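You operate a simulated robot arm through the tools that you are given. There is no shell and no other tool. Be economical: measure what you need, move in short steps, check, and stop when the job is done.

You run a simulated two-armed robot. Do the job below in one go: nothing can be reset, and whatever is moved stays where it is left.

TASK
Put the wide blue brush on the bottom shelf of the wide trolley. Take the green brush and leave it on the oven bench. Put the yellow brush on top of the cool block. Fetch the purge block and set it on top of the grey bale on the top of the dark table. Put one of the job blocks from the top of the wide trolley on top of the parts box there. Put the blue block in the inside of the grey tray. Shut the cream door. Press the six key two times. Put the 25 A fuse from the clear end of the test bench on the grey slab there. Do these in any order.

It is judged by the outcome, as a careful person would: the job done as asked, and still so three seconds after it is handed in. It fails if anything else is knocked over, pushed out of place, dropped, spilled or broken.

THE ROBOT
Two 7-joint arms with two-finger grippers on one trunk, on a base that drives. Base frame: it is fixed to the floor where the robot stands at the start and does not move with it; the origin is under the middle of the robot, x ahead of it, y to its left, z up; the surface under the hand at the start is at about z = 740. Readings come in mm, degrees, newtons and seconds.
The left shoulder is at the start at [39, 216, 1403], the right one opposite. With the tool pointing down near the work surface each hand reaches from about 100 to 720 mm from the robot's upright axis, wherever it stands, measured 20 degrees to its own side. Places, roughly: blue block (5x5x4 cm) [3100, -2400, 900]; bottom shelf of the wide trolley [2600, -600, 300]; cool block [-1750, -1250, 1000]; cream door [6300, -300, 1000]; fuse [-3250, 1750, 1000]; green brush (3x3x9 cm) [1000, 200, 800]; grey bale (15x9x6 cm) [1100, -200, 800]; grey slab [-3250, 1500, 750]; inside of the grey tray (22x19 cm) [6600, 160, 800]; job block [3000, -750, 750]; oven bench [1100, 1700, 800]; parts box [2750, -750, 750]; purge block [1250, -250, 750]; six key [-2200, -300, 900]; wide blue brush (11x5x8 cm) [500, -200, 800]; yellow brush (3x3x9 cm) [1400, 200, 800]. Payload 3.43 kg a hand.
Tool frame (each hand has its own): the origin (TCP) lies between the finger pads and is the grasp point; the fingertips stand 20 mm ahead of it; z points along the fingers, y is the line along which they close. Largest opening 124 mm; the body of the gripper starts 93 mm behind the TCP.
Orientation is told as [roll, pitch, yaw] about the base's x, y, z axes, in that order, counted from this pose: with the fingers straight down and closing along the base's y, the tool's x points along the base's -x, its y along +y and its z along -z.

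THE INTERFACE
- The arms move only by the tool drive_tool. It takes "left_steps", "right_steps" or both (then of equal length, played together; a hand with none holds still); each is a list of rows, each a list of 6 numbers: the shift along the base's x, y, z in mm, then the turn, a rotation vector about the base's x, y, z in degrees. In form: [[x, y, z, wx, wy, wz], ...]. A call has 1 to 10 rows; each row shifts and turns the commanded pose from where the row before left it. "left_grip" and "right_grip" are, for a hand that has rows, the finger opening in mm, from 0 to 124, set as the call begins (left out, the last holds). Each row takes 0.2 s and may step no farther than 50 mm and 8.6 degrees from the row before; otherwise, or with a gripper value out of range, the whole call is refused. A pose out of reach is approached as far as the arm can. The call stops where the force on the tool passes 40 N (or 10 N more than at its start, if that is more) or the arm is blocked; 0.2 s more then pass. Each finger travels about 72 mm/s and halts on what it meets, pressing with about 42 N; the grip force reading is that of the motor and also rises with nothing between the fingers. The clock runs only during rows and for 0.2 s after the last one: add rows that do not move to give the fingers time. It gives the time, the measured TCP pose, the force on the tool (base axes), the opening and the grip force at its end, in the units of the frame above (readings bear some noise), with the torque about the TCP (base axes, N m) and any sound that the robot's microphone picked up, and new pictures: "pictures" is both (left out), scene, wrist or none (wrist: the cameras of the hands that moved).
- Cameras (640 x 400 px; columns grow to the right, rows downward): "scene" is now at [133.3, 8.5, 1556.6]; the picture's right is [0.08, -1.00, 0.00], its down [-0.79, -0.07, -0.61] and it looks along [0.61, 0.05, -0.79] (base axes); focal length 291 px, centre (320, 200). "left" rides on the left gripper at [82, -14, -140] in its tool frame; the picture's right is [0.17, 0.99, 0.00], its down [-0.83, 0.14, -0.54] and it looks along [-0.53, 0.09, 0.84] (tool axes); focal length 243 px, centre (320, 200). "right" rides on the right gripper at [82, 14, -140] in its tool frame; the picture's right is [-0.17, 0.99, 0.00], its down [-0.83, -0.14, -0.54] and it looks along [-0.53, -0.09, 0.84] (tool axes); focal length 243 px, centre (320, 200). There is no depth. A picture from a camera that has moved, and an enlarged one, comes with that camera's place and axes in the base frame and with its lens.
- lift_body(by): slides the trunk up (or, below 0, down) by that many mm; the arms and the scene camera ride with it, the base frame stays. It gives what a move gives, with no picture.
- base_move(legs): drives the robot by 1 to 6 legs, each [ahead, left, turn to the left] in mm, mm and degrees, along the robot's own axes; the way and the turn of a leg run together, so that a leg with both is an arc; at most 1500 mm and 180 degrees a leg. The arms and the cameras ride along, it lands a little off, and it stops where it bumps. It gives what a move gives, and a new picture of the scene camera.
- turn_head(pan, tilt): turns the head with the scene camera to pan (to the left, within 80 degrees either way) and tilt (down, from -29 to 69), counted from straight ahead of the robot. It gives what a move gives, and a new picture of the scene camera.
- inspect(camera, box): a new picture of the part [left, top, right, bottom] of that camera's present view, enlarged. The clock stands still meanwhile.
- sign_off(): hands the job in; it is judged then, once.

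Go step by step. Nothing tells you exact positions but the pictures and the camera data: compare them with the known pose of the tool, close in by small moves and look again before you grip or let go. The budget is 483 turns and 360 pictures, counting those below and the enlarged ones. Unless the task says otherwise, let go and move clear before handing in.

The tools are called after "Call:" as name(argument=value, ...) on one line, values as JSON. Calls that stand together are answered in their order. drive_tool: Moves the arms, as the interface text tells. Its arguments: {"type":"object","properties":{"left_steps":{"type":"array","items":{"type":"array","items":{"type":"number"}}},"left_grip":{"type":"number"},"right_steps":{"type":"array","items":{"type":"array","items":{"type":"number"}}},"right_grip":{"type":"number"},"pictures":{"type":"string","enum":["both","scene","wrist","none"]}},"required":[]} The other tools are called the same way: lift_body (by) slides the trunk up or down; base_move (legs) drives the base; turn_head (pan, tilt) turns the head that bears the scene camera; inspect (camera, box) takes an enlarged picture of a part of a camera's view; sign_off () hands the job in.

At the start:

```text
time: 0.0
left_tool_pos: [651.6, 280.8, 983.8]
left_orientation: [0.1, 0.0, 0.0]
left_wrist_force: [0.0, -0.2, 0.1]
left_torque: [0.02, -0.02, -0.03]
left_grip_width: 123.8
left_grasp_force: 0.0
right_tool_pos: [657.6, -328.6, 1006.9]
right_orientation: [0.0, -1.7, -0.1]
right_wrist_force: [65.0, 1.2, -209.1]
right_torque: [-1.6, -8.57, -0.51]
right_grip_width: 123.8
right_grasp_force: 0.0
trunk travel left (down, up): [-548.0, 43.0]
robot x, y, heading: [0.1, -1.3, 0.0]
head pan, tilt: [4.9, 52.2]
```

scene: 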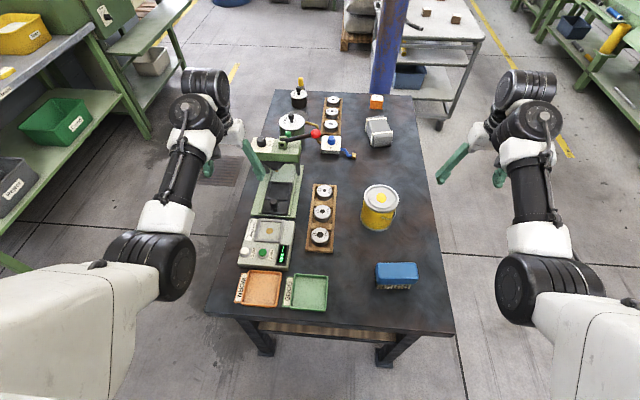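
right: 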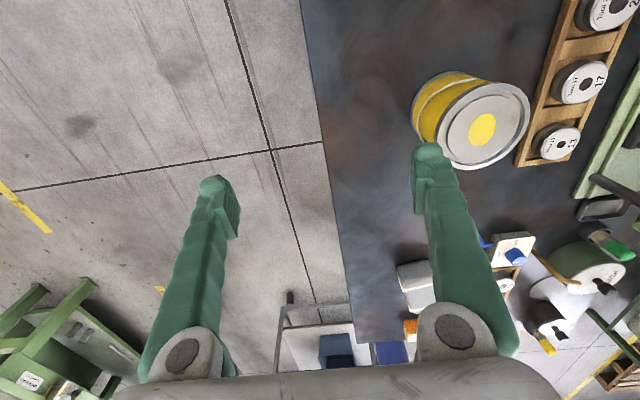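
left: 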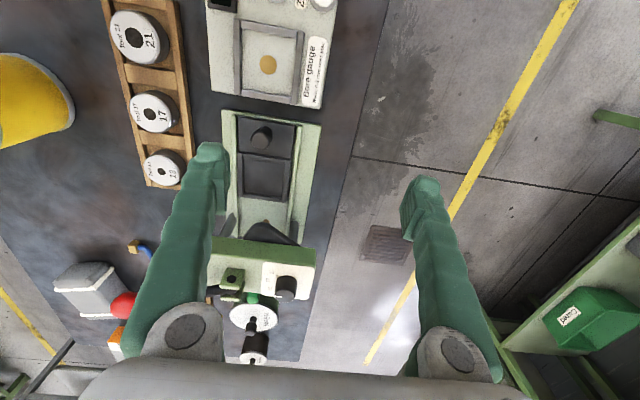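

I see the dark table with the blue brush near, a can, the grey bale and the orange block, and a row of fixtures. I'll look closer first.

Call:
inspect(camera="scene", box=[230, 70, 430, 195])

Call:
inspect(camera="scene", box=[220, 180, 440, 318])

Call:
drive_tool(right_steps=[[0, 0, 0, 0, 0, 0]], left_steps=[[0, 0, 0, 0, 0, 0]], pictures="none")

```text
3.20 times, centred on (330, 132) of scene
camera zoom: at [133.3, 8.5, 1556.6], right [0.08, -1.0, 0.0], down [-0.79, -0.07, -0.61], along [0.61, 0.05, -0.79], focal length 931 px, centre (288, 416)
```

zoom: 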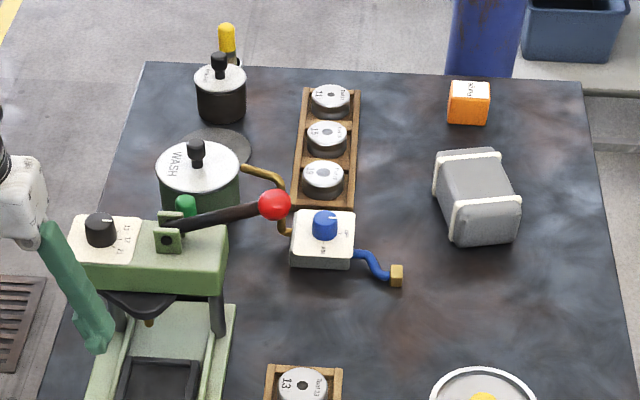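

```text
2.90 times, centred on (330, 249) of scene
camera zoom: at [133.3, 8.5, 1556.6], right [0.08, -1.0, 0.0], down [-0.79, -0.07, -0.61], along [0.61, 0.05, -0.79], focal length 843 px, centre (291, 58)
```

zoom: 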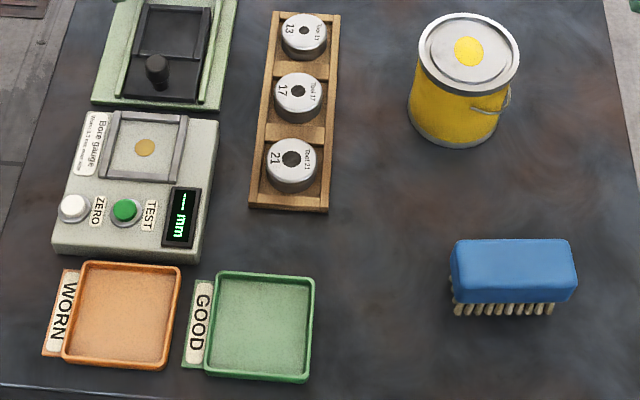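

```text
time: 0.4
left_tool_pos: [650.5, 280.7, 983.6]
left_orientation: [0.1, 0.0, -0.1]
left_wrist_force: [-0.7, 0.0, -1.2]
left_torque: [0.03, 0.02, -0.04]
left_grip_width: 124.1
left_grasp_force: 0.0
right_tool_pos: [660.9, -328.2, 1006.0]
right_orientation: [-0.2, -2.2, 0.1]
right_wrist_force: [30.8, 1.2, -94.1]
right_torque: [-0.8, -3.73, -0.28]
right_grip_width: 124.2
right_grasp_force: 0.0
trunk travel left (down, up): [-548.0, 43.0]
robot x, y, heading: [-4.0, -2.8, 0.3]
head pan, tilt: [4.9, 52.2]
```

The blue brush stands near (470,-172), long side along y; the green brush is hidden behind the press and the yellow one behind the black pot. Before choosing a grip I look at the trolley and around.

Call:
turn_head(pan=-14, tilt=22)

Call:
inspect(camera="scene", box=[220, 60, 480, 222])

Call:
turn_head(pan=60, tilt=30)

Call:
turn_head(pan=-60, tilt=30)

```text
time: 1.4
left_tool_pos: [651.4, 280.6, 983.0]
left_orientation: [0.1, 0.0, 0.0]
left_wrist_force: [0.3, -0.1, -0.5]
left_torque: [0.02, -0.01, -0.01]
left_grip_width: 123.9
left_grasp_force: 0.0
right_tool_pos: [660.3, -327.2, 1008.0]
right_orientation: [-0.1, -2.2, 0.0]
right_wrist_force: [29.2, 0.4, -95.2]
right_torque: [-0.89, -4.07, -0.37]
right_grip_width: 124.1
right_grasp_force: 0.1
trunk travel left (down, up): [-548.0, 43.0]
robot x, y, heading: [2.5, -3.2, 0.0]
head pan, tilt: [-14.0, 22.0]
camera scene: at [148.7, -20.3, 1601.7], right [-0.24, -0.97, 0.0], down [-0.36, 0.09, -0.93], along [0.9, -0.22, -0.38], focal length 291 px, centre (320, 200)
```

scene: 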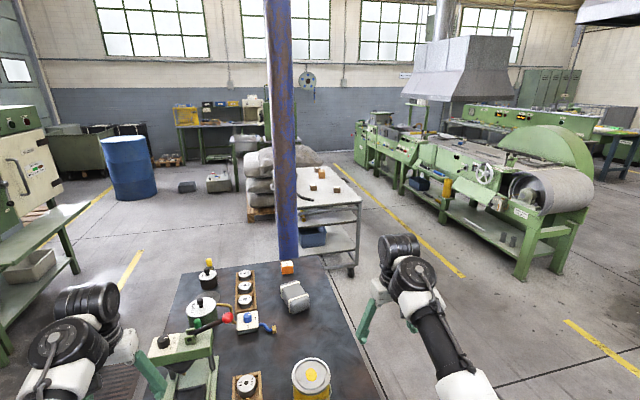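

```text
2.46 times, centred on (350, 141) of scene
camera zoom: at [148.7, -20.3, 1601.7], right [-0.24, -0.97, 0.0], down [-0.36, 0.09, -0.93], along [0.9, -0.22, -0.38], focal length 716 px, centre (246, 345)
```

zoom: 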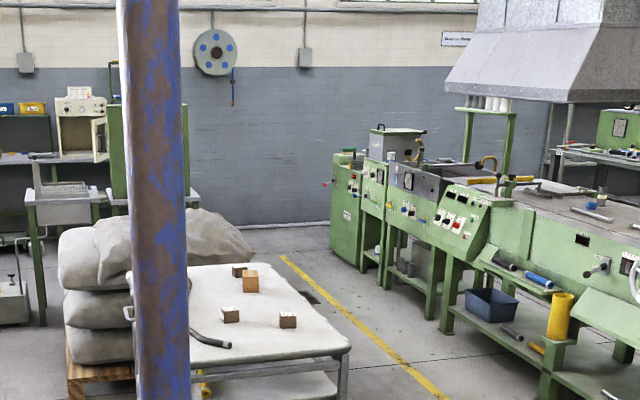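

```text
time: 2.8
left_tool_pos: [651.3, 281.1, 983.5]
left_orientation: [-0.1, -0.1, 0.0]
left_wrist_force: [-0.2, 1.1, -0.7]
left_torque: [0.02, -0.01, 0.01]
left_grip_width: 124.0
left_grasp_force: 0.2
right_tool_pos: [660.8, -328.4, 1006.5]
right_orientation: [-0.2, -2.1, 0.0]
right_wrist_force: [30.6, -0.1, -95.1]
right_torque: [-0.78, -4.09, -0.27]
right_grip_width: 123.9
right_grasp_force: 0.0
trunk travel left (down, up): [-548.0, 43.0]
robot x, y, heading: [-2.8, 0.2, 0.2]
head pan, tilt: [60.0, 30.0]
camera scene: at [103.9, 80.4, 1589.0], right [0.87, -0.5, 0.0], down [-0.25, -0.43, -0.87], along [0.43, 0.75, -0.5], focal length 291 px, centre (320, 200)
```

scene: 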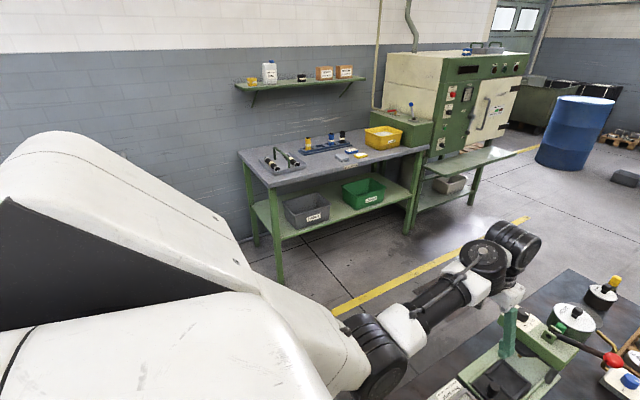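

```text
time: 4.8
left_tool_pos: [652.7, 281.2, 983.0]
left_orientation: [0.0, 0.0, 0.0]
left_wrist_force: [-0.1, 1.6, 0.6]
left_torque: [0.0, 0.0, -0.01]
left_grip_width: 124.1
left_grasp_force: 0.0
right_tool_pos: [660.1, -328.2, 1007.2]
right_orientation: [-0.1, -2.1, 0.0]
right_wrist_force: [29.9, 1.5, -96.1]
right_torque: [-0.81, -4.06, -0.29]
right_grip_width: 124.2
right_grasp_force: 0.1
trunk travel left (down, up): [-548.0, 43.0]
robot x, y, heading: [5.4, -0.6, -0.1]
head pan, tilt: [-60.0, 30.0]
camera scene: at [103.9, -76.2, 1589.0], right [-0.87, -0.5, 0.0], down [-0.25, 0.43, -0.87], along [0.43, -0.75, -0.5], focal length 291 px, centre (320, 200)
```

scene: 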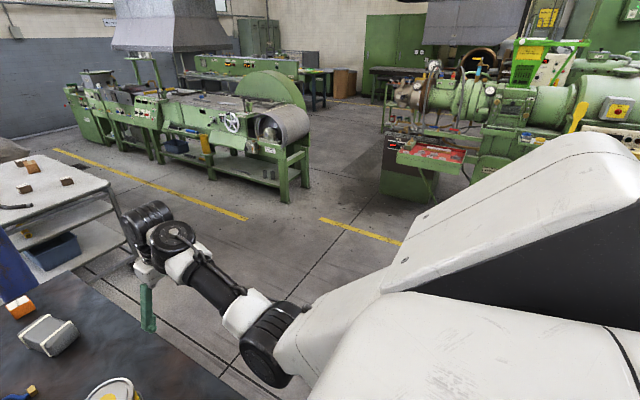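

The grey bench at the left is the oven bench; the trolley is past the blue post. The right hand reports a steady odd force, so I test it with a small move up.

Call:
turn_head(pan=0, tilt=52)

Call:
drive_tool(right_steps=[[0, 0, 20, 0, 0, 0], [0, 0, 20, 0, 0, 0]], pictures="wrist")

```text
time: 6.1
left_tool_pos: [651.7, 280.3, 984.5]
left_orientation: [-0.1, 0.0, 0.0]
left_wrist_force: [0.5, -0.3, 0.3]
left_torque: [0.01, 0.0, 0.01]
left_grip_width: 123.9
left_grasp_force: 0.1
right_tool_pos: [660.7, -329.7, 1005.8]
right_orientation: [-0.1, -2.1, 0.0]
right_wrist_force: [30.2, 0.5, -95.8]
right_torque: [-0.8, -4.04, -0.27]
right_grip_width: 123.9
right_grasp_force: 0.0
trunk travel left (down, up): [-548.0, 43.0]
robot x, y, heading: [-1.5, -0.5, 0.0]
head pan, tilt: [0.0, 52.0]
camera scene: at [133.8, 2.0, 1556.9], right [0.0, -1.0, 0.0], down [-0.79, 0.0, -0.62], along [0.62, 0.0, -0.79], focal length 291 px, centre (320, 200)
```

scene: 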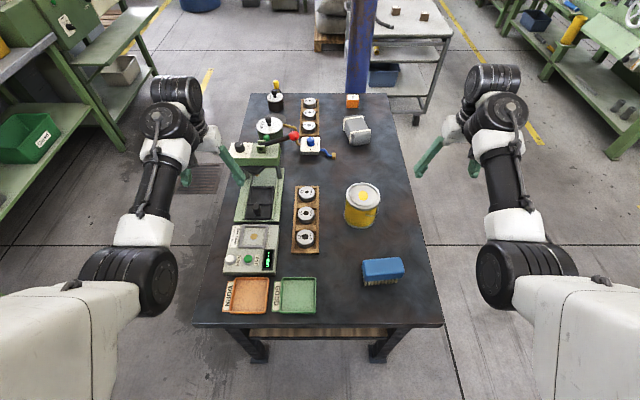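

```text
time: 6.4
left_tool_pos: [651.3, 280.9, 982.0]
left_orientation: [-0.1, 0.1, 0.0]
left_wrist_force: [0.8, -0.6, -0.9]
left_torque: [0.02, -0.01, 0.01]
left_grip_width: 123.8
left_grasp_force: 0.0
right_tool_pos: [662.6, -328.3, 1009.3]
right_orientation: [-0.1, -2.5, 0.0]
right_wrist_force: [17.9, -0.1, -35.5]
right_torque: [-0.28, -0.53, -0.11]
right_grip_width: 123.9
right_grasp_force: 0.0
trunk travel left (down, up): [-548.0, 43.0]
robot x, y, heading: [1.3, -1.7, 0.0]
head pan, tilt: [0.0, 52.0]
stopped in row 1 (right hand): the force on the tool passed its limit at 139 N (the readings are from after the stop); the commanded pose is now the measured one
camera right: at [573.4, -313.7, 1145.4], right [0.17, 0.99, 0.01], down [0.81, -0.14, 0.58], along [0.57, -0.09, -0.82], focal length 243 px, centre (320, 200)
```

right: 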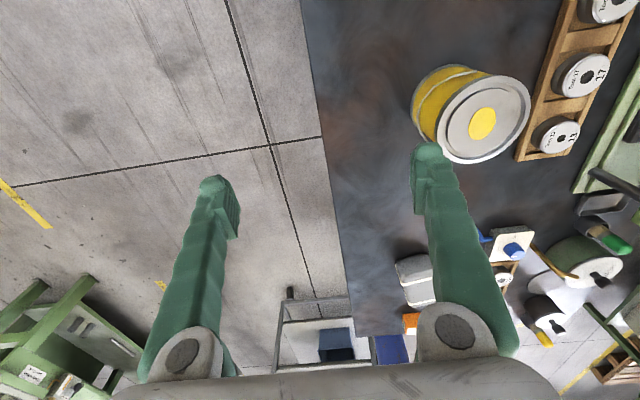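

Moving up raised the force, so something presses from above (or the arm is blocked that way). I try moving down.

Call:
drive_tool(right_steps=[[0, 0, -15, 0, 0, 0], [0, 0, -15, 0, 0, 0]], pictures="none")

```text
time: 7.0
left_tool_pos: [650.9, 280.1, 982.3]
left_orientation: [0.0, 0.0, 0.0]
left_wrist_force: [-0.7, -0.4, 0.3]
left_torque: [0.01, -0.01, -0.01]
left_grip_width: 124.0
left_grasp_force: 0.1
right_tool_pos: [661.7, -328.1, 979.0]
right_orientation: [-0.1, -2.3, -0.1]
right_wrist_force: [0.0, -0.2, 0.3]
right_torque: [0.02, 0.01, 0.02]
right_grip_width: 124.1
right_grasp_force: 0.0
trunk travel left (down, up): [-548.0, 43.0]
robot x, y, heading: [-2.1, -0.1, -0.1]
head pan, tilt: [0.0, 52.0]
```

The right hand is free again below that height. I zoom on the trolley to see its shelves.

Call:
inspect(camera="scene", box=[340, 0, 500, 130])

Call:
inspect(camera="scene", box=[330, 235, 440, 305])

```text
3.08 times, centred on (420, 65) of scene
camera zoom: at [133.9, 2.0, 1556.8], right [0.0, -1.0, 0.0], down [-0.79, 0.0, -0.62], along [0.62, 0.0, -0.79], focal length 895 px, centre (12, 615)
```

zoom: 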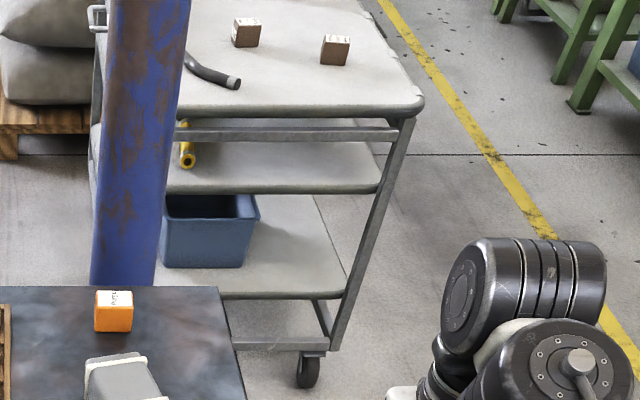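

```text
5.71 times, centred on (385, 270) of scene
camera zoom: at [133.9, 2.0, 1556.8], right [0.0, -1.0, 0.0], down [-0.79, 0.0, -0.62], along [0.62, 0.0, -0.79], focal length 1662 px, centre (-51, -200)
```

zoom: 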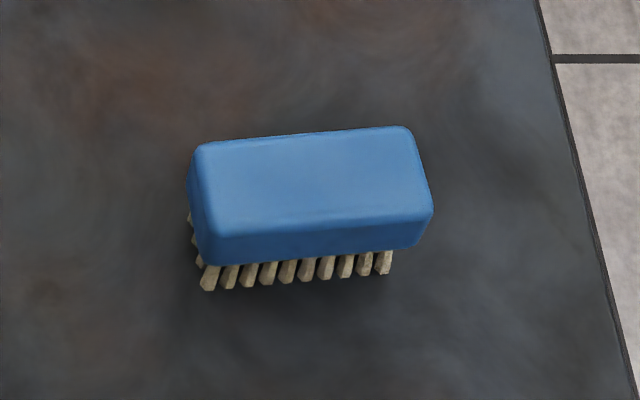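

The trolley's bottom shelf is under a middle shelf, so the blue brush must go in at a slant; I'll grip it from its end from the right aisle. First I draw both hands in, then drive to the right aisle for the purge block.

Call:
drive_tool(left_steps=[[-45, 0, 5, 0, 0, 0], [-45, 0, 5, 0, 0, 0], [-45, 0, 5, 0, 0, 0], [-45, 0, 5, 0, 0, 0], [-45, 0, 5, 0, 0, 0]], right_steps=[[-45, 0, 0, 0, 2.2, 0], [-45, 0, 5, 0, 0, 0], [-45, 0, 5, 0, 0, 0], [-45, 0, 5, 0, 0, 0], [-45, 0, 5, 0, 0, 0]], pictures="none")

```text
time: 7.3
left_tool_pos: [642.9, 281.5, 987.4]
left_orientation: [0.0, -1.4, 0.1]
left_wrist_force: [11.9, -2.6, -23.9]
left_torque: [0.36, -0.34, 0.18]
left_grip_width: 124.2
left_grasp_force: 0.1
left hand out of reach, approached as far as the arm can: row 1
right_tool_pos: [647.0, -328.4, 979.6]
right_orientation: [-0.1, -1.8, 0.0]
right_wrist_force: [-0.1, -0.2, -0.2]
right_torque: [0.01, -0.03, -0.03]
right_grip_width: 124.2
right_grasp_force: 0.0
trunk travel left (down, up): [-548.0, 43.0]
robot x, y, heading: [0.7, 3.0, 0.1]
head pan, tilt: [0.0, 52.0]
stopped in row 1 (left hand): the force on the tool passed its limit at 126 N (the readings are from after the stop); the commanded pose is now the measured one
```

The stop was only the arm's reach limit at this height, so I keep the hands out and drive around with them high: back, right, turn left, then sideways along the right aisle.

Call:
base_move(legs=[[-150, 0, 0], [0, -1000, 0], [0, 0, 90], [0, -1230, 0]])

```text
time: 8.3
left_tool_pos: [601.2, 279.4, 986.9]
left_orientation: [0.0, -1.5, 0.0]
left_wrist_force: [5.8, -1.6, -9.3]
left_torque: [0.1, -0.07, 0.06]
left_grip_width: 123.9
left_grasp_force: 0.1
right_tool_pos: [605.2, -328.6, 980.5]
right_orientation: [-0.1, -1.8, 0.0]
right_wrist_force: [0.1, -0.3, 0.9]
right_torque: [0.01, -0.06, -0.02]
right_grip_width: 124.1
right_grasp_force: 0.1
trunk travel left (down, up): [-548.0, 43.0]
robot x, y, heading: [-39.9, 0.4, 0.3]
head pan, tilt: [0.0, 52.0]
stopped in leg 1: the force on the tool passed its limit at 41 N (the readings are from after the stop); the commanded pose is now the measured one
camera scene: at [89.1, 2.1, 1557.1], right [0.0, -1.0, 0.0], down [-0.79, 0.0, -0.62], along [0.62, 0.0, -0.79], focal length 291 px, centre (320, 200)
```

scene: 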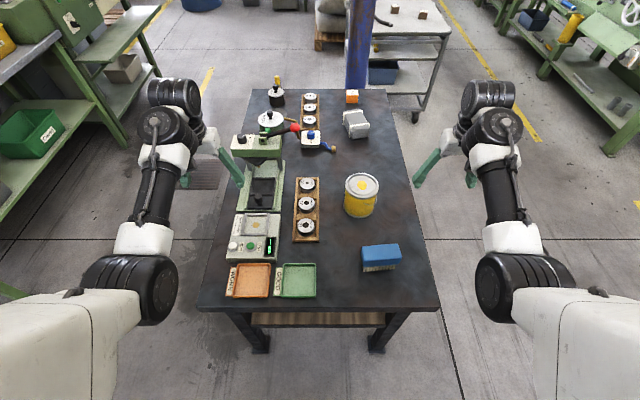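

The left arm still strains at its limit; I lower it a bit before driving.

Call:
drive_tool(left_steps=[[10, 0, -15, 0, 1.5, 0], [0, 0, -15, 0, 0, 0]], right_steps=[[0, 0, -5, 0, 1.8, 0], [0, 0, -5, 0, 0, 0]], pictures="none")

Call:
base_move(legs=[[-110, 0, 0], [0, -1000, 0], [0, 0, 90], [0, -1230, 0]])

```text
time: 8.9
left_tool_pos: [611.1, 281.4, 956.3]
left_orientation: [0.0, 0.1, 0.0]
left_wrist_force: [0.1, 0.1, -0.4]
left_torque: [0.0, -0.01, 0.01]
left_grip_width: 124.2
left_grasp_force: 0.0
right_tool_pos: [605.7, -328.1, 971.7]
right_orientation: [-0.1, 0.0, 0.0]
right_wrist_force: [0.0, 1.0, -0.3]
right_torque: [0.0, -0.05, 0.02]
right_grip_width: 123.7
right_grasp_force: 0.1
trunk travel left (down, up): [-548.0, 43.0]
robot x, y, heading: [-42.1, -0.9, 0.0]
head pan, tilt: [0.0, 52.0]
```

```text
time: 44.9
left_tool_pos: [776.9, -339.2, 956.4]
left_orientation: [0.0, 0.3, 90.7]
left_wrist_force: [-0.3, -0.1, -1.0]
left_torque: [0.04, 0.01, -0.02]
left_grip_width: 123.9
left_grasp_force: 0.1
right_tool_pos: [1385.6, -338.9, 970.1]
right_orientation: [-0.1, 0.1, 90.7]
right_wrist_force: [0.0, 0.0, 0.0]
right_torque: [-0.01, 0.02, -0.02]
right_grip_width: 124.3
right_grasp_force: 0.0
trunk travel left (down, up): [-548.0, 43.0]
robot x, y, heading: [1064.6, -991.1, 90.4]
head pan, tilt: [0.0, 52.0]
camera scene: at [1063.0, -855.5, 1556.8], right [1.0, 0.01, 0.0], down [0.01, -0.79, -0.62], along [-0.01, 0.62, -0.79], focal length 291 px, centre (320, 200)
```

scene: 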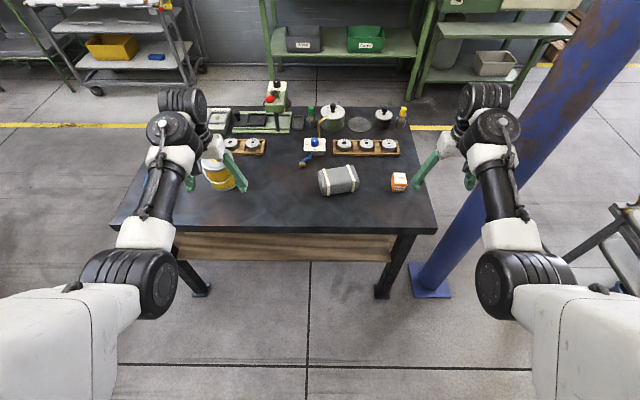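

The purge block is near (1343,-144), bale near (1119,-163). I drive 260 mm closer.

Call:
base_move(legs=[[260, 0, 0]])

```text
time: 47.1
left_tool_pos: [773.7, -79.2, 955.8]
left_orientation: [0.1, 0.2, 90.7]
left_wrist_force: [0.3, -0.6, 0.3]
left_torque: [0.03, -0.01, 0.01]
left_grip_width: 124.1
left_grasp_force: 0.1
right_tool_pos: [1382.6, -77.8, 970.9]
right_orientation: [0.0, 0.1, 90.7]
right_wrist_force: [-0.3, 0.7, -0.7]
right_torque: [0.02, 0.0, 0.03]
right_grip_width: 124.3
right_grasp_force: 0.0
trunk travel left (down, up): [-548.0, 43.0]
robot x, y, heading: [1063.4, -731.4, 90.9]
head pan, tilt: [0.0, 52.0]
camera scene: at [1060.0, -595.2, 1556.9], right [1.0, 0.01, 0.0], down [0.01, -0.79, -0.62], along [-0.01, 0.62, -0.79], focal length 291 px, centre (320, 200)
```

scene: 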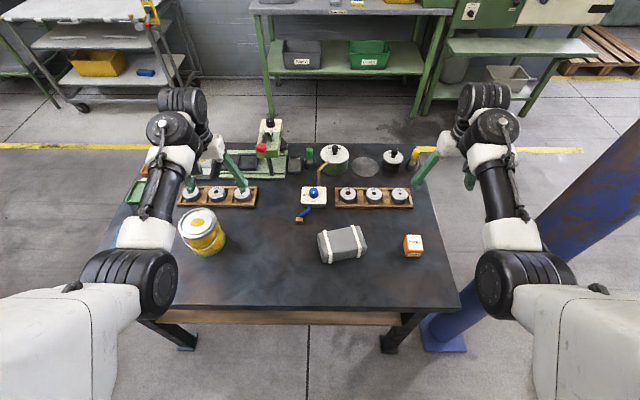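

Call:
inspect(camera="scene", box=[290, 190, 450, 290])

Call:
inspect(camera="scene", box=[240, 110, 440, 235])

```text
4.00 times, centred on (370, 240) of scene
camera zoom: at [1060.0, -595.2, 1556.9], right [1.0, 0.01, 0.0], down [0.01, -0.79, -0.62], along [-0.01, 0.62, -0.79], focal length 1164 px, centre (120, 40)
```

zoom: 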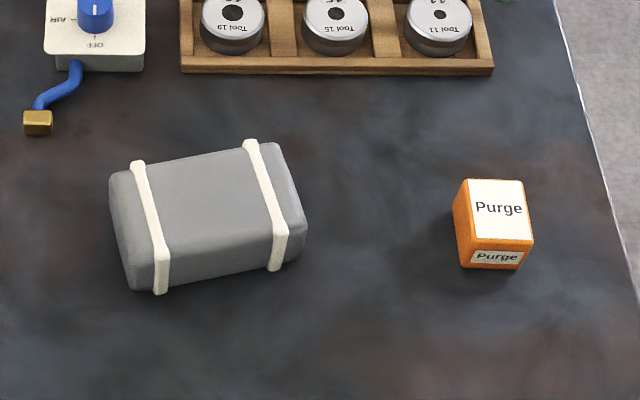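

```text
3.20 times, centred on (340, 172) of scene
camera zoom: at [1060.0, -595.2, 1556.9], right [1.0, 0.01, 0.0], down [0.01, -0.79, -0.62], along [-0.01, 0.62, -0.79], focal length 931 px, centre (256, 288)
```

zoom: 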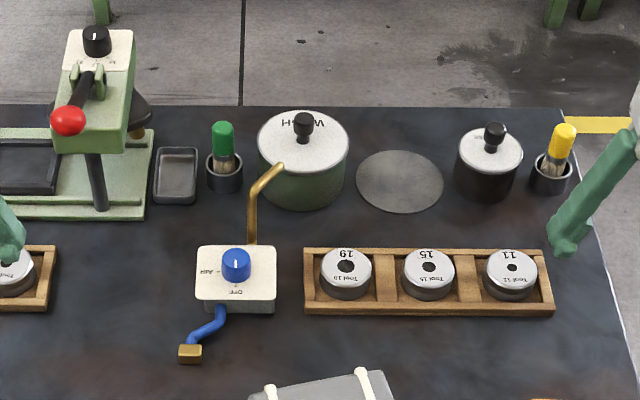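

The purge block centre is about (1341,-150), upright cube about 45 mm. I bring the right hand over it at z≈860.

Call:
drive_tool(right_steps=[[0, 0, -40, 0, 0, 0], [-14, -24, -25, 0, 0, 0], [-14, -24, -25, 0, 0, 0], [-14, -24, -20, 0, 0, 0]], pictures="wrist")

```text
time: 48.1
left_tool_pos: [773.3, -79.8, 956.4]
left_orientation: [0.0, 0.2, 90.7]
left_wrist_force: [-0.1, -1.5, 0.3]
left_torque: [-0.03, 0.01, -0.05]
left_grip_width: 123.9
left_grasp_force: 0.0
right_tool_pos: [1339.2, -149.7, 861.4]
right_orientation: [-0.1, 0.0, 90.7]
right_wrist_force: [-0.1, 0.4, -0.6]
right_torque: [0.03, -0.01, 0.0]
right_grip_width: 124.0
right_grasp_force: 0.1
trunk travel left (down, up): [-548.0, 43.0]
robot x, y, heading: [1061.9, -732.7, 90.8]
head pan, tilt: [0.0, 52.0]
camera right: at [1325.3, -232.1, 1000.6], right [-0.99, 0.15, 0.0], down [0.13, 0.83, 0.54], along [0.08, 0.53, -0.84], focal length 243 px, centre (320, 200)
```

right: 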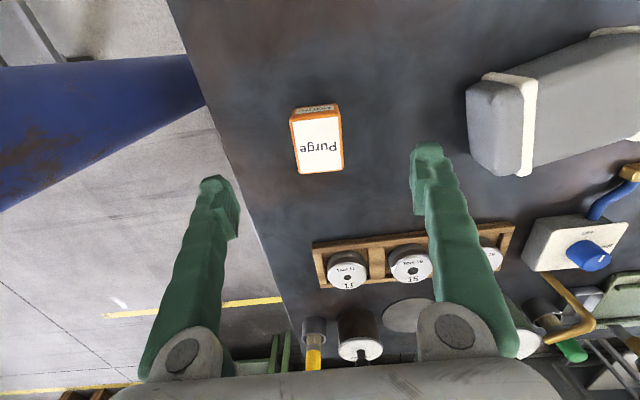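

Block top seen at about (1338,-156). I descend over it and close.

Call:
drive_tool(right_steps=[[0, -6, -40, 0, 0, 0], [0, 0, -46, 0, 0, 0]], pictures="wrist")

```text
time: 48.7
left_tool_pos: [772.5, -79.2, 955.6]
left_orientation: [-0.1, 0.2, 90.7]
left_wrist_force: [0.0, -0.5, -0.9]
left_torque: [-0.02, -0.01, 0.01]
left_grip_width: 123.8
left_grasp_force: 0.0
right_tool_pos: [1340.1, -156.5, 774.5]
right_orientation: [-0.1, 0.1, 90.7]
right_wrist_force: [-0.1, -0.3, 0.1]
right_torque: [0.03, 0.0, 0.01]
right_grip_width: 124.0
right_grasp_force: 0.0
trunk travel left (down, up): [-548.0, 43.0]
robot x, y, heading: [1062.0, -726.9, 90.8]
head pan, tilt: [0.0, 52.0]
camera right: at [1325.8, -237.7, 914.4], right [-0.99, 0.15, 0.0], down [0.13, 0.83, 0.54], along [0.08, 0.53, -0.84], focal length 243 px, centre (320, 200)
```

right: 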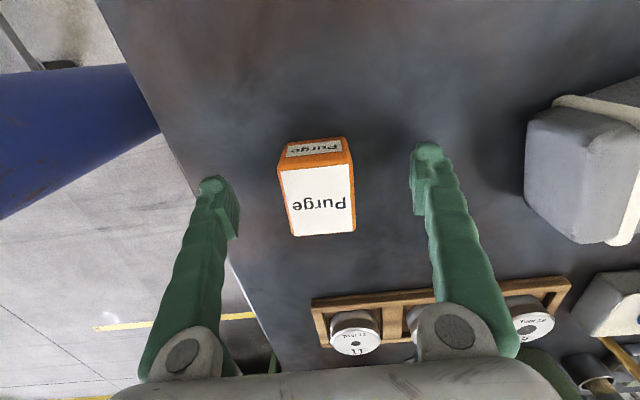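

Aligned; closing.

Call:
drive_tool(right_steps=[[0, 0, 0, 0, 0, 0], [0, 0, 0, 0, 0, 0], [0, 0, 0, 0, 0, 0], [0, 0, 0, 0, 0, 0]], right_grip=30, pictures="none")

Call:
drive_tool(right_steps=[[0, 0, 40, 0, 0, 0], [0, 0, 40, 0, 0, 0], [0, 0, 20, 0, 0, 0]], pictures="both")

```text
time: 49.7
left_tool_pos: [774.3, -79.0, 956.1]
left_orientation: [-0.1, 0.3, 90.7]
left_wrist_force: [0.3, 0.7, 0.2]
left_torque: [0.02, 0.02, 0.01]
left_grip_width: 123.7
left_grasp_force: 0.1
right_tool_pos: [1339.0, -156.6, 774.5]
right_orientation: [-0.1, 0.2, 90.7]
right_wrist_force: [0.5, 0.6, 0.0]
right_torque: [-0.02, 0.03, -0.01]
right_grip_width: 44.9
right_grasp_force: 42.1
trunk travel left (down, up): [-548.0, 43.0]
robot x, y, heading: [1061.0, -728.0, 90.6]
head pan, tilt: [0.0, 52.0]
```

```text
time: 50.5
left_tool_pos: [773.8, -78.8, 956.3]
left_orientation: [0.0, 0.3, 90.7]
left_wrist_force: [0.4, -0.8, 1.0]
left_torque: [-0.01, 0.01, -0.02]
left_grip_width: 123.9
left_grasp_force: 0.0
right_tool_pos: [1341.1, -156.8, 873.9]
right_orientation: [-0.2, 0.2, 90.7]
right_wrist_force: [0.6, -0.4, -0.6]
right_torque: [-0.02, 0.01, 0.0]
right_grip_width: 44.7
right_grasp_force: 41.7
trunk travel left (down, up): [-548.0, 43.0]
robot x, y, heading: [1060.5, -729.3, 90.6]
head pan, tilt: [0.0, 52.0]
camera scene: at [1060.1, -594.1, 1556.8], right [1.0, 0.01, 0.0], down [0.01, -0.79, -0.62], along [-0.01, 0.62, -0.79], focal length 291 px, centre (320, 200)
camera right: at [1326.4, -237.8, 1014.3], right [-0.99, 0.15, 0.0], down [0.13, 0.83, 0.54], along [0.08, 0.53, -0.84], focal length 243 px, centre (320, 200)
```

scene: 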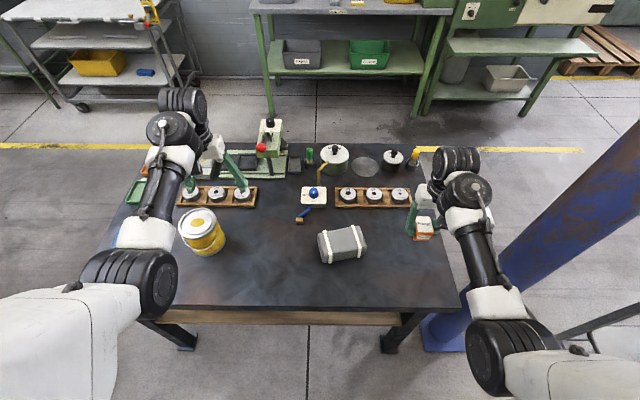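
right: 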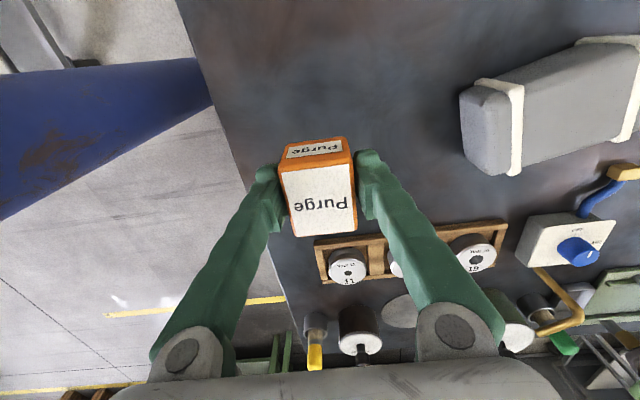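

Purge block held (44.8 mm). I move it over the bale between its bands, turning ~10° to match.

Call:
drive_tool(right_steps=[[-45, 0, 3, 0, 0, 2], [-45, 0, 3, 0, 0, 2], [-45, 0, 0, 0, 0, 2], [-45, 0, 0, 0, 0, 2], [-44, 0, 0, 0, 0, 2]], pictures="both")

```text
time: 51.7
left_tool_pos: [772.3, -79.1, 954.4]
left_orientation: [-0.1, 0.2, 90.7]
left_wrist_force: [-0.1, -0.3, 0.7]
left_torque: [0.0, 0.0, -0.01]
left_grip_width: 123.9
left_grasp_force: 0.1
right_tool_pos: [1114.2, -156.8, 880.8]
right_orientation: [-0.2, 0.0, 100.6]
right_wrist_force: [0.1, 0.4, -0.7]
right_torque: [0.01, -0.02, 0.02]
right_grip_width: 44.7
right_grasp_force: 41.9
trunk travel left (down, up): [-548.0, 43.0]
robot x, y, heading: [1062.8, -728.5, 90.9]
head pan, tilt: [0.0, 52.0]
camera scene: at [1058.5, -594.0, 1556.8], right [1.0, 0.01, 0.0], down [0.01, -0.79, -0.62], along [-0.01, 0.62, -0.79], focal length 291 px, centre (320, 200)
camera right: at [1114.0, -238.2, 1020.3], right [-1.0, -0.02, 0.0], down [-0.02, 0.84, 0.54], along [-0.01, 0.54, -0.84], focal length 243 px, centre (320, 200)
```

scene: 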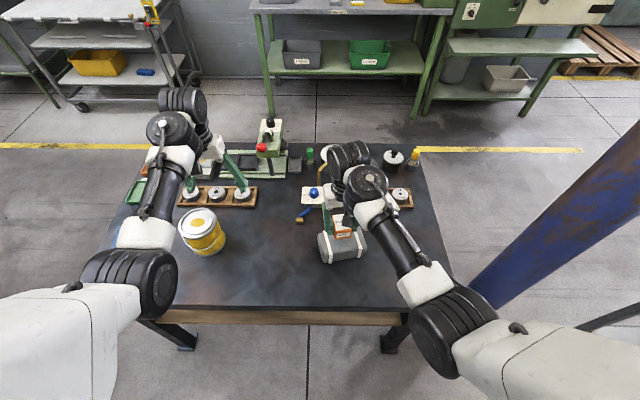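
right: 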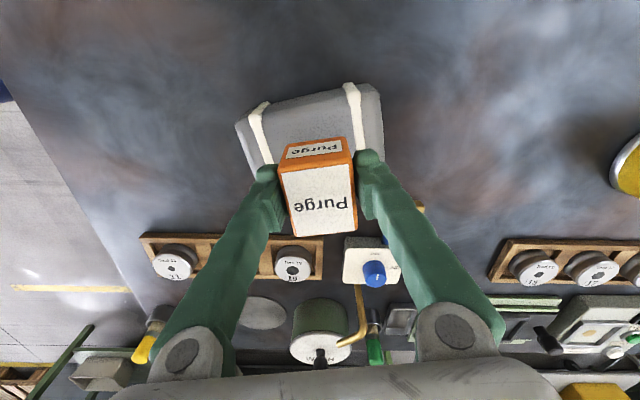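

The bale's top centre seems about (1117,-166). I shift 8 mm nearer and lower the block until it touches.

Call:
drive_tool(right_steps=[[2, -8, -20, 0, 0, 0], [0, 0, -17, 0, 0, 0]], pictures="wrist")

```text
time: 52.3
left_tool_pos: [773.4, -77.5, 956.8]
left_orientation: [0.0, 0.2, 90.7]
left_wrist_force: [-0.8, 0.6, -0.2]
left_torque: [0.02, 0.0, -0.03]
left_grip_width: 124.0
left_grasp_force: 0.1
right_tool_pos: [1117.3, -163.5, 842.8]
right_orientation: [-0.2, 0.1, 100.8]
right_wrist_force: [0.5, 0.2, -0.6]
right_torque: [-0.02, -0.01, 0.0]
right_grip_width: 44.6
right_grasp_force: 42.5
trunk travel left (down, up): [-548.0, 43.0]
robot x, y, heading: [1058.6, -729.1, 90.6]
head pan, tilt: [0.0, 52.0]
camera right: at [1117.9, -245.9, 982.6], right [-1.0, -0.02, 0.0], down [-0.02, 0.84, 0.54], along [-0.01, 0.54, -0.84], focal length 243 px, centre (320, 200)
```

right: 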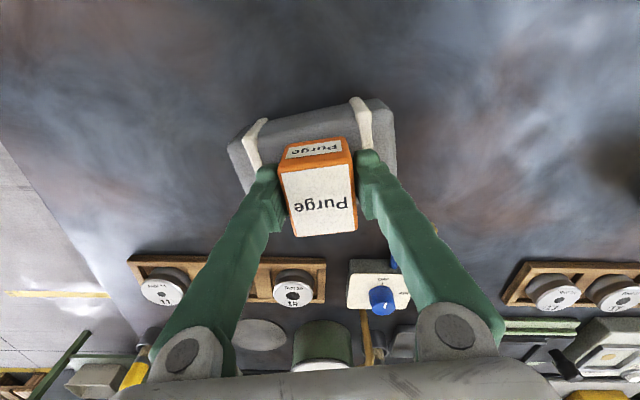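

Call:
drive_tool(right_steps=[[0, 0, -4, 0, 0, 0], [0, 0, -2, 0, 0, 0], [0, 0, -2, 0, 0, 0]], pictures="none")

```text
time: 53.1
left_tool_pos: [774.6, -78.0, 955.1]
left_orientation: [0.0, 0.1, 90.7]
left_wrist_force: [0.0, 0.3, 0.2]
left_torque: [0.04, -0.01, 0.0]
left_grip_width: 123.8
left_grasp_force: 0.0
right_tool_pos: [1117.9, -163.5, 834.4]
right_orientation: [-0.1, 0.1, 100.6]
right_wrist_force: [0.1, -0.7, -1.3]
right_torque: [0.0, -0.02, -0.02]
right_grip_width: 44.5
right_grasp_force: 41.7
trunk travel left (down, up): [-548.0, 43.0]
robot x, y, heading: [1060.6, -732.4, 90.8]
head pan, tilt: [0.0, 52.0]
```

Call:
drive_tool(right_steps=[[0, 0, -1.5, 0, 0, 0], [0, 0, -1.5, 0, 0, 0]], pictures="none")

Call:
inspect(camera="scene", box=[300, 190, 390, 270])

```text
time: 53.7
left_tool_pos: [773.4, -79.1, 957.7]
left_orientation: [0.0, 0.1, 90.7]
left_wrist_force: [-0.2, 0.6, 0.0]
left_torque: [0.02, -0.01, 0.04]
left_grip_width: 124.0
left_grasp_force: 0.1
right_tool_pos: [1117.6, -164.2, 833.6]
right_orientation: [-0.1, 0.0, 100.7]
right_wrist_force: [2.3, -3.9, 15.1]
right_torque: [-0.47, -0.12, -0.02]
right_grip_width: 44.5
right_grasp_force: 41.8
trunk travel left (down, up): [-548.0, 43.0]
robot x, y, heading: [1063.2, -729.1, 90.7]
head pan, tilt: [0.0, 52.0]
```

```text
5.00 times, centred on (345, 230) of scene
camera zoom: at [1060.3, -596.5, 1557.3], right [1.0, 0.01, 0.0], down [0.01, -0.79, -0.62], along [-0.01, 0.62, -0.79], focal length 1455 px, centre (195, 50)
```

zoom: 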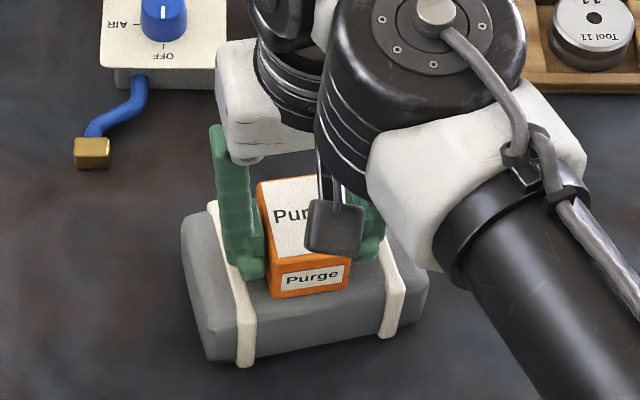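

Contact felt; it sits well centred. I open and rise.

Call:
drive_tool(right_steps=[[0, 0, 0, 0, 0, 0], [0, 0, 0, 0, 0, 0], [0, 0, 30, 0, 0, 0], [0, 0, 40, 0, 0, 0], [10, 20, 40, 0, 0, 0]], right_grip=80, pictures="wrist")

```text
time: 54.9
left_tool_pos: [772.3, -78.7, 956.3]
left_orientation: [0.0, 0.2, 90.7]
left_wrist_force: [-0.2, 0.6, 0.8]
left_torque: [-0.01, 0.02, 0.0]
left_grip_width: 124.1
left_grasp_force: 0.2
right_tool_pos: [1128.8, -143.8, 941.3]
right_orientation: [0.0, 0.1, 100.7]
right_wrist_force: [0.3, -0.2, -0.1]
right_torque: [-0.01, 0.04, -0.04]
right_grip_width: 79.8
right_grasp_force: 0.1
trunk travel left (down, up): [-548.0, 43.0]
robot x, y, heading: [1058.6, -731.3, 90.5]
head pan, tilt: [0.0, 52.0]
camera right: at [1128.9, -226.4, 1081.2], right [-1.0, -0.02, 0.0], down [-0.02, 0.84, 0.54], along [-0.01, 0.54, -0.84], focal length 243 px, centre (320, 200)
```

right: 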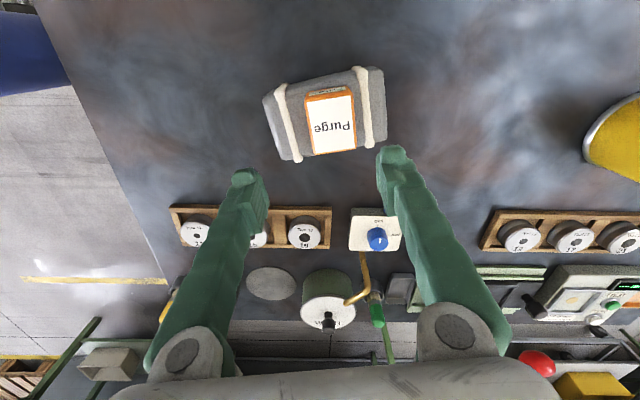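

Purge block is on the bale. Next the blue brush: back off, slide to x≈290 along the aisle.

Call:
base_move(legs=[[-260, 0, 0], [0, 760, 0], [180, 0, 0]])

```text
time: 68.6
left_tool_pos: [5.5, -172.4, 955.8]
left_orientation: [0.0, 0.2, 90.8]
left_wrist_force: [-0.2, 0.0, -0.4]
left_torque: [-0.03, 0.0, 0.0]
left_grip_width: 124.0
left_grasp_force: 0.0
right_tool_pos: [361.5, -236.3, 940.9]
right_orientation: [-0.1, -0.1, 100.8]
right_wrist_force: [0.6, -0.2, 0.2]
right_torque: [0.0, -0.02, 0.04]
right_grip_width: 80.1
right_grasp_force: 0.0
trunk travel left (down, up): [-548.0, 43.0]
robot x, y, heading: [296.2, -822.2, 90.7]
head pan, tilt: [0.0, 52.0]
camera scene: at [294.0, -687.9, 1556.9], right [1.0, 0.01, 0.0], down [0.01, -0.79, -0.62], along [-0.01, 0.62, -0.79], focal length 291 px, centre (320, 200)
```

scene: 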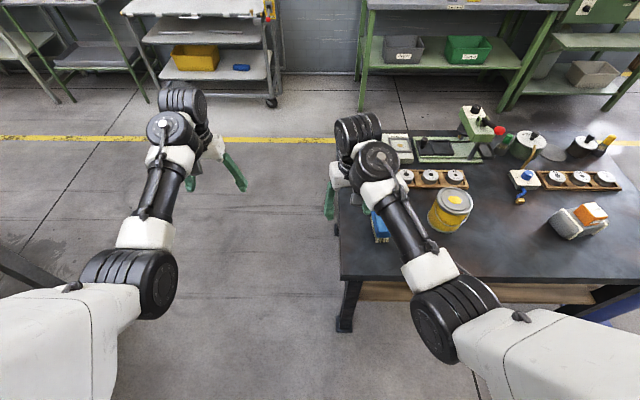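

Brush is under the right hand's reach at about (484,-170). I tilt the right tool 45° toward +y and bring it to a pre-grasp behind the brush's near end.

Call:
drive_tool(right_steps=[[20, -10, 0, 0, 0, -5.3], [20, -5, -5, 7.47, 0.7, 0], [20, -5, -10, 7.47, 0.7, 0], [20, -5, -10, 7.47, 0.7, 0], [20, -5, -10, 7.47, 0.7, 0], [20, -5, -10, 7.47, 0.7, 0], [10, -5, -10, 7.47, 0.7, 0]], right_grip=90, pictures="both")

```text
time: 70.2
left_tool_pos: [6.5, -173.1, 956.6]
left_orientation: [0.0, 0.2, 90.7]
left_wrist_force: [-0.7, 0.4, -0.3]
left_torque: [0.01, -0.01, 0.02]
left_grip_width: 124.1
left_grasp_force: 0.1
right_tool_pos: [492.6, -277.7, 885.7]
right_orientation: [-0.3, -45.2, 95.5]
right_wrist_force: [0.3, 0.0, -0.2]
right_torque: [-0.03, 0.01, 0.01]
right_grip_width: 90.1
right_grasp_force: 0.1
trunk travel left (down, up): [-548.0, 43.0]
robot x, y, heading: [294.3, -825.2, 90.9]
head pan, tilt: [0.0, 52.0]
camera scene: at [294.8, -687.7, 1556.9], right [1.0, 0.01, 0.0], down [0.01, -0.79, -0.62], along [-0.01, 0.62, -0.79], focal length 291 px, centre (320, 200)
camera right: at [491.8, -434.6, 926.8], right [-0.99, 0.02, 0.11], down [0.12, 0.22, 0.97], along [0.0, 0.98, -0.22], focal length 243 px, centre (320, 200)
```

scene: 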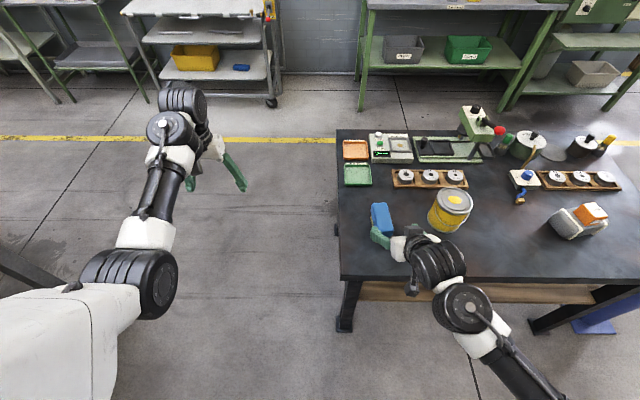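
right: 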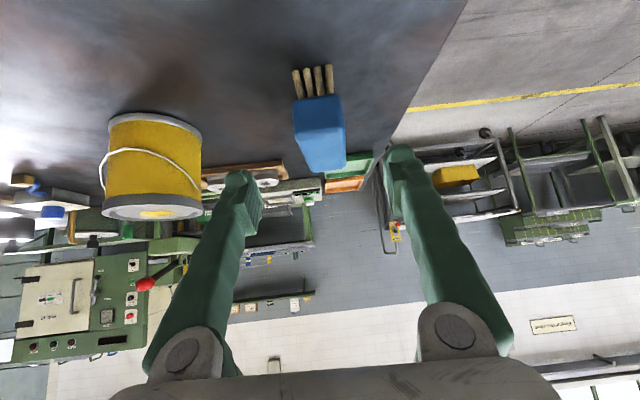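

Brush near end at y≈-238, centre (482,-182). I advance to grip ~25 mm in from its end.

Call:
drive_tool(right_steps=[[-2, 0, -20, 0, 0, 0], [-3, 33, -33, 0, 0, 0], [-3, 30, -30, 0, 0, 0]], pictures="wrist")

```text
time: 71.0
left_tool_pos: [5.9, -171.4, 956.3]
left_orientation: [-0.1, 0.3, 90.8]
left_wrist_force: [0.5, 0.5, 1.1]
left_torque: [-0.01, -0.02, -0.01]
left_grip_width: 124.0
left_grasp_force: 0.0
right_tool_pos: [481.9, -213.3, 800.8]
right_orientation: [-0.4, -44.8, 95.7]
right_wrist_force: [0.3, -1.3, -0.7]
right_torque: [-0.01, 0.03, 0.04]
right_grip_width: 90.3
right_grasp_force: 0.0
trunk travel left (down, up): [-548.0, 43.0]
robot x, y, heading: [293.8, -822.0, 90.9]
head pan, tilt: [0.0, 52.0]
camera right: at [482.6, -370.3, 842.6], right [-0.99, 0.02, 0.11], down [0.12, 0.22, 0.97], along [0.0, 0.98, -0.22], focal length 243 px, centre (320, 200)
```

right: 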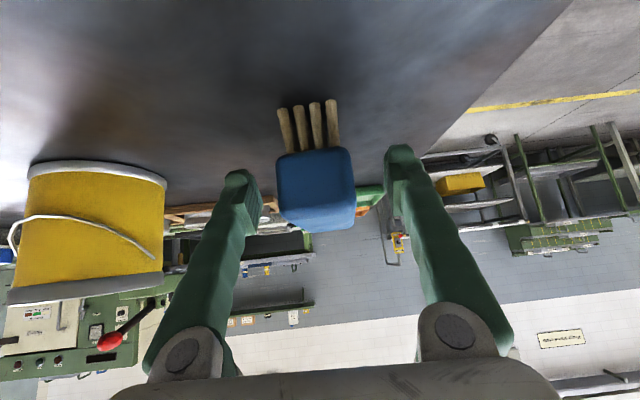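

Call:
drive_tool(right_steps=[[0, 0, 0, 0, 0, 0], [0, 0, 0, 0, 0, 0], [0, 0, 0, 0, 0, 0]], right_grip=35, pictures="none")

Call:
drive_tool(right_steps=[[0, 0, 30, 0, 0, 0], [0, -10, 40, 0, 0, 0], [0, -30, 40, 0, 0, 0]], pictures="both")

```text
time: 71.8
left_tool_pos: [6.2, -172.4, 956.0]
left_orientation: [0.0, 0.2, 90.8]
left_wrist_force: [-0.1, 0.6, -0.8]
left_torque: [0.02, 0.0, -0.01]
left_grip_width: 123.9
left_grasp_force: 0.0
right_tool_pos: [483.4, -214.4, 802.3]
right_orientation: [-0.3, -44.9, 95.6]
right_wrist_force: [-0.8, -0.3, 0.8]
right_torque: [0.1, 0.04, -0.04]
right_grip_width: 49.0
right_grasp_force: 41.7
trunk travel left (down, up): [-548.0, 43.0]
robot x, y, heading: [295.9, -823.2, 90.8]
head pan, tilt: [0.0, 52.0]
```

```text
time: 72.6
left_tool_pos: [6.1, -172.5, 956.2]
left_orientation: [0.0, 0.1, 90.8]
left_wrist_force: [0.0, 1.1, 0.8]
left_torque: [0.05, 0.01, 0.02]
left_grip_width: 123.9
left_grasp_force: 0.0
right_tool_pos: [482.9, -254.4, 913.8]
right_orientation: [-0.2, -45.0, 95.6]
right_wrist_force: [-0.5, 0.0, -0.8]
right_torque: [-0.03, -0.04, 0.01]
right_grip_width: 48.4
right_grasp_force: 42.4
trunk travel left (down, up): [-548.0, 43.0]
robot x, y, heading: [294.3, -820.5, 90.8]
head pan, tilt: [0.0, 52.0]
camera scene: at [294.3, -688.2, 1557.0], right [1.0, 0.01, 0.0], down [0.01, -0.79, -0.62], along [-0.01, 0.62, -0.79], focal length 291 px, centre (320, 200)
camera right: at [484.2, -411.6, 956.0], right [-0.99, 0.02, 0.11], down [0.12, 0.22, 0.97], along [0.0, 0.98, -0.22], focal length 243 px, centre (320, 200)
```

scene: 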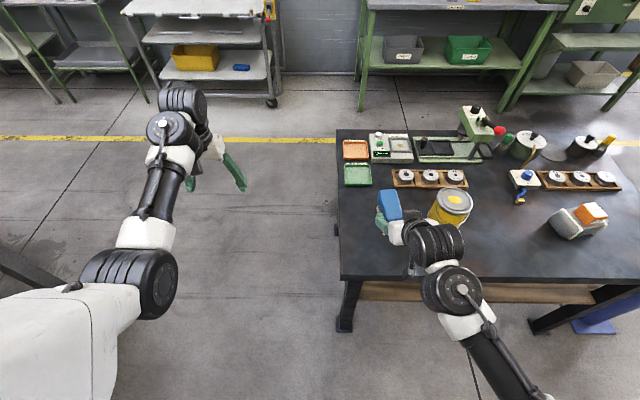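
right: 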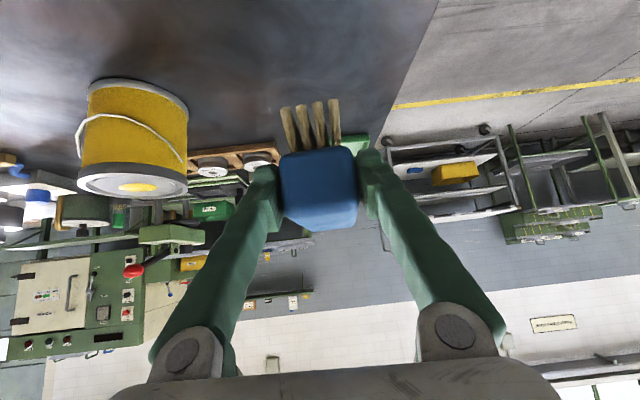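

Brush held. Now drive back, then along the aisle to the trolley's right side.

Call:
base_move(legs=[[-680, 0, 0], [0, -1200, 0], [0, -1100, 0]])

```text
time: 107.2
left_tool_pos: [2280.9, -794.9, 956.6]
left_orientation: [0.0, 0.2, 92.4]
left_wrist_force: [0.2, -0.8, -0.5]
left_torque: [-0.01, -0.02, 0.0]
left_grip_width: 124.1
left_grasp_force: 0.1
right_tool_pos: [2760.1, -862.9, 914.9]
right_orientation: [-0.3, -44.9, 97.1]
right_wrist_force: [-0.4, -0.2, -0.8]
right_torque: [-0.06, -0.03, 0.0]
right_grip_width: 48.8
right_grasp_force: 41.9
trunk travel left (down, up): [-548.0, 43.0]
robot x, y, heading: [2591.2, -1434.2, 92.2]
head pan, tilt: [0.0, 52.0]
camera scene: at [2582.9, -1300.9, 1556.8], right [1.0, 0.04, 0.0], down [0.03, -0.79, -0.62], along [-0.03, 0.62, -0.79], focal length 291 px, centre (320, 200)
```

scene: 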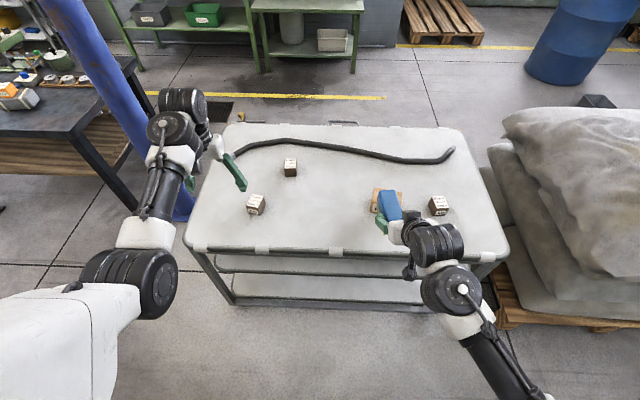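

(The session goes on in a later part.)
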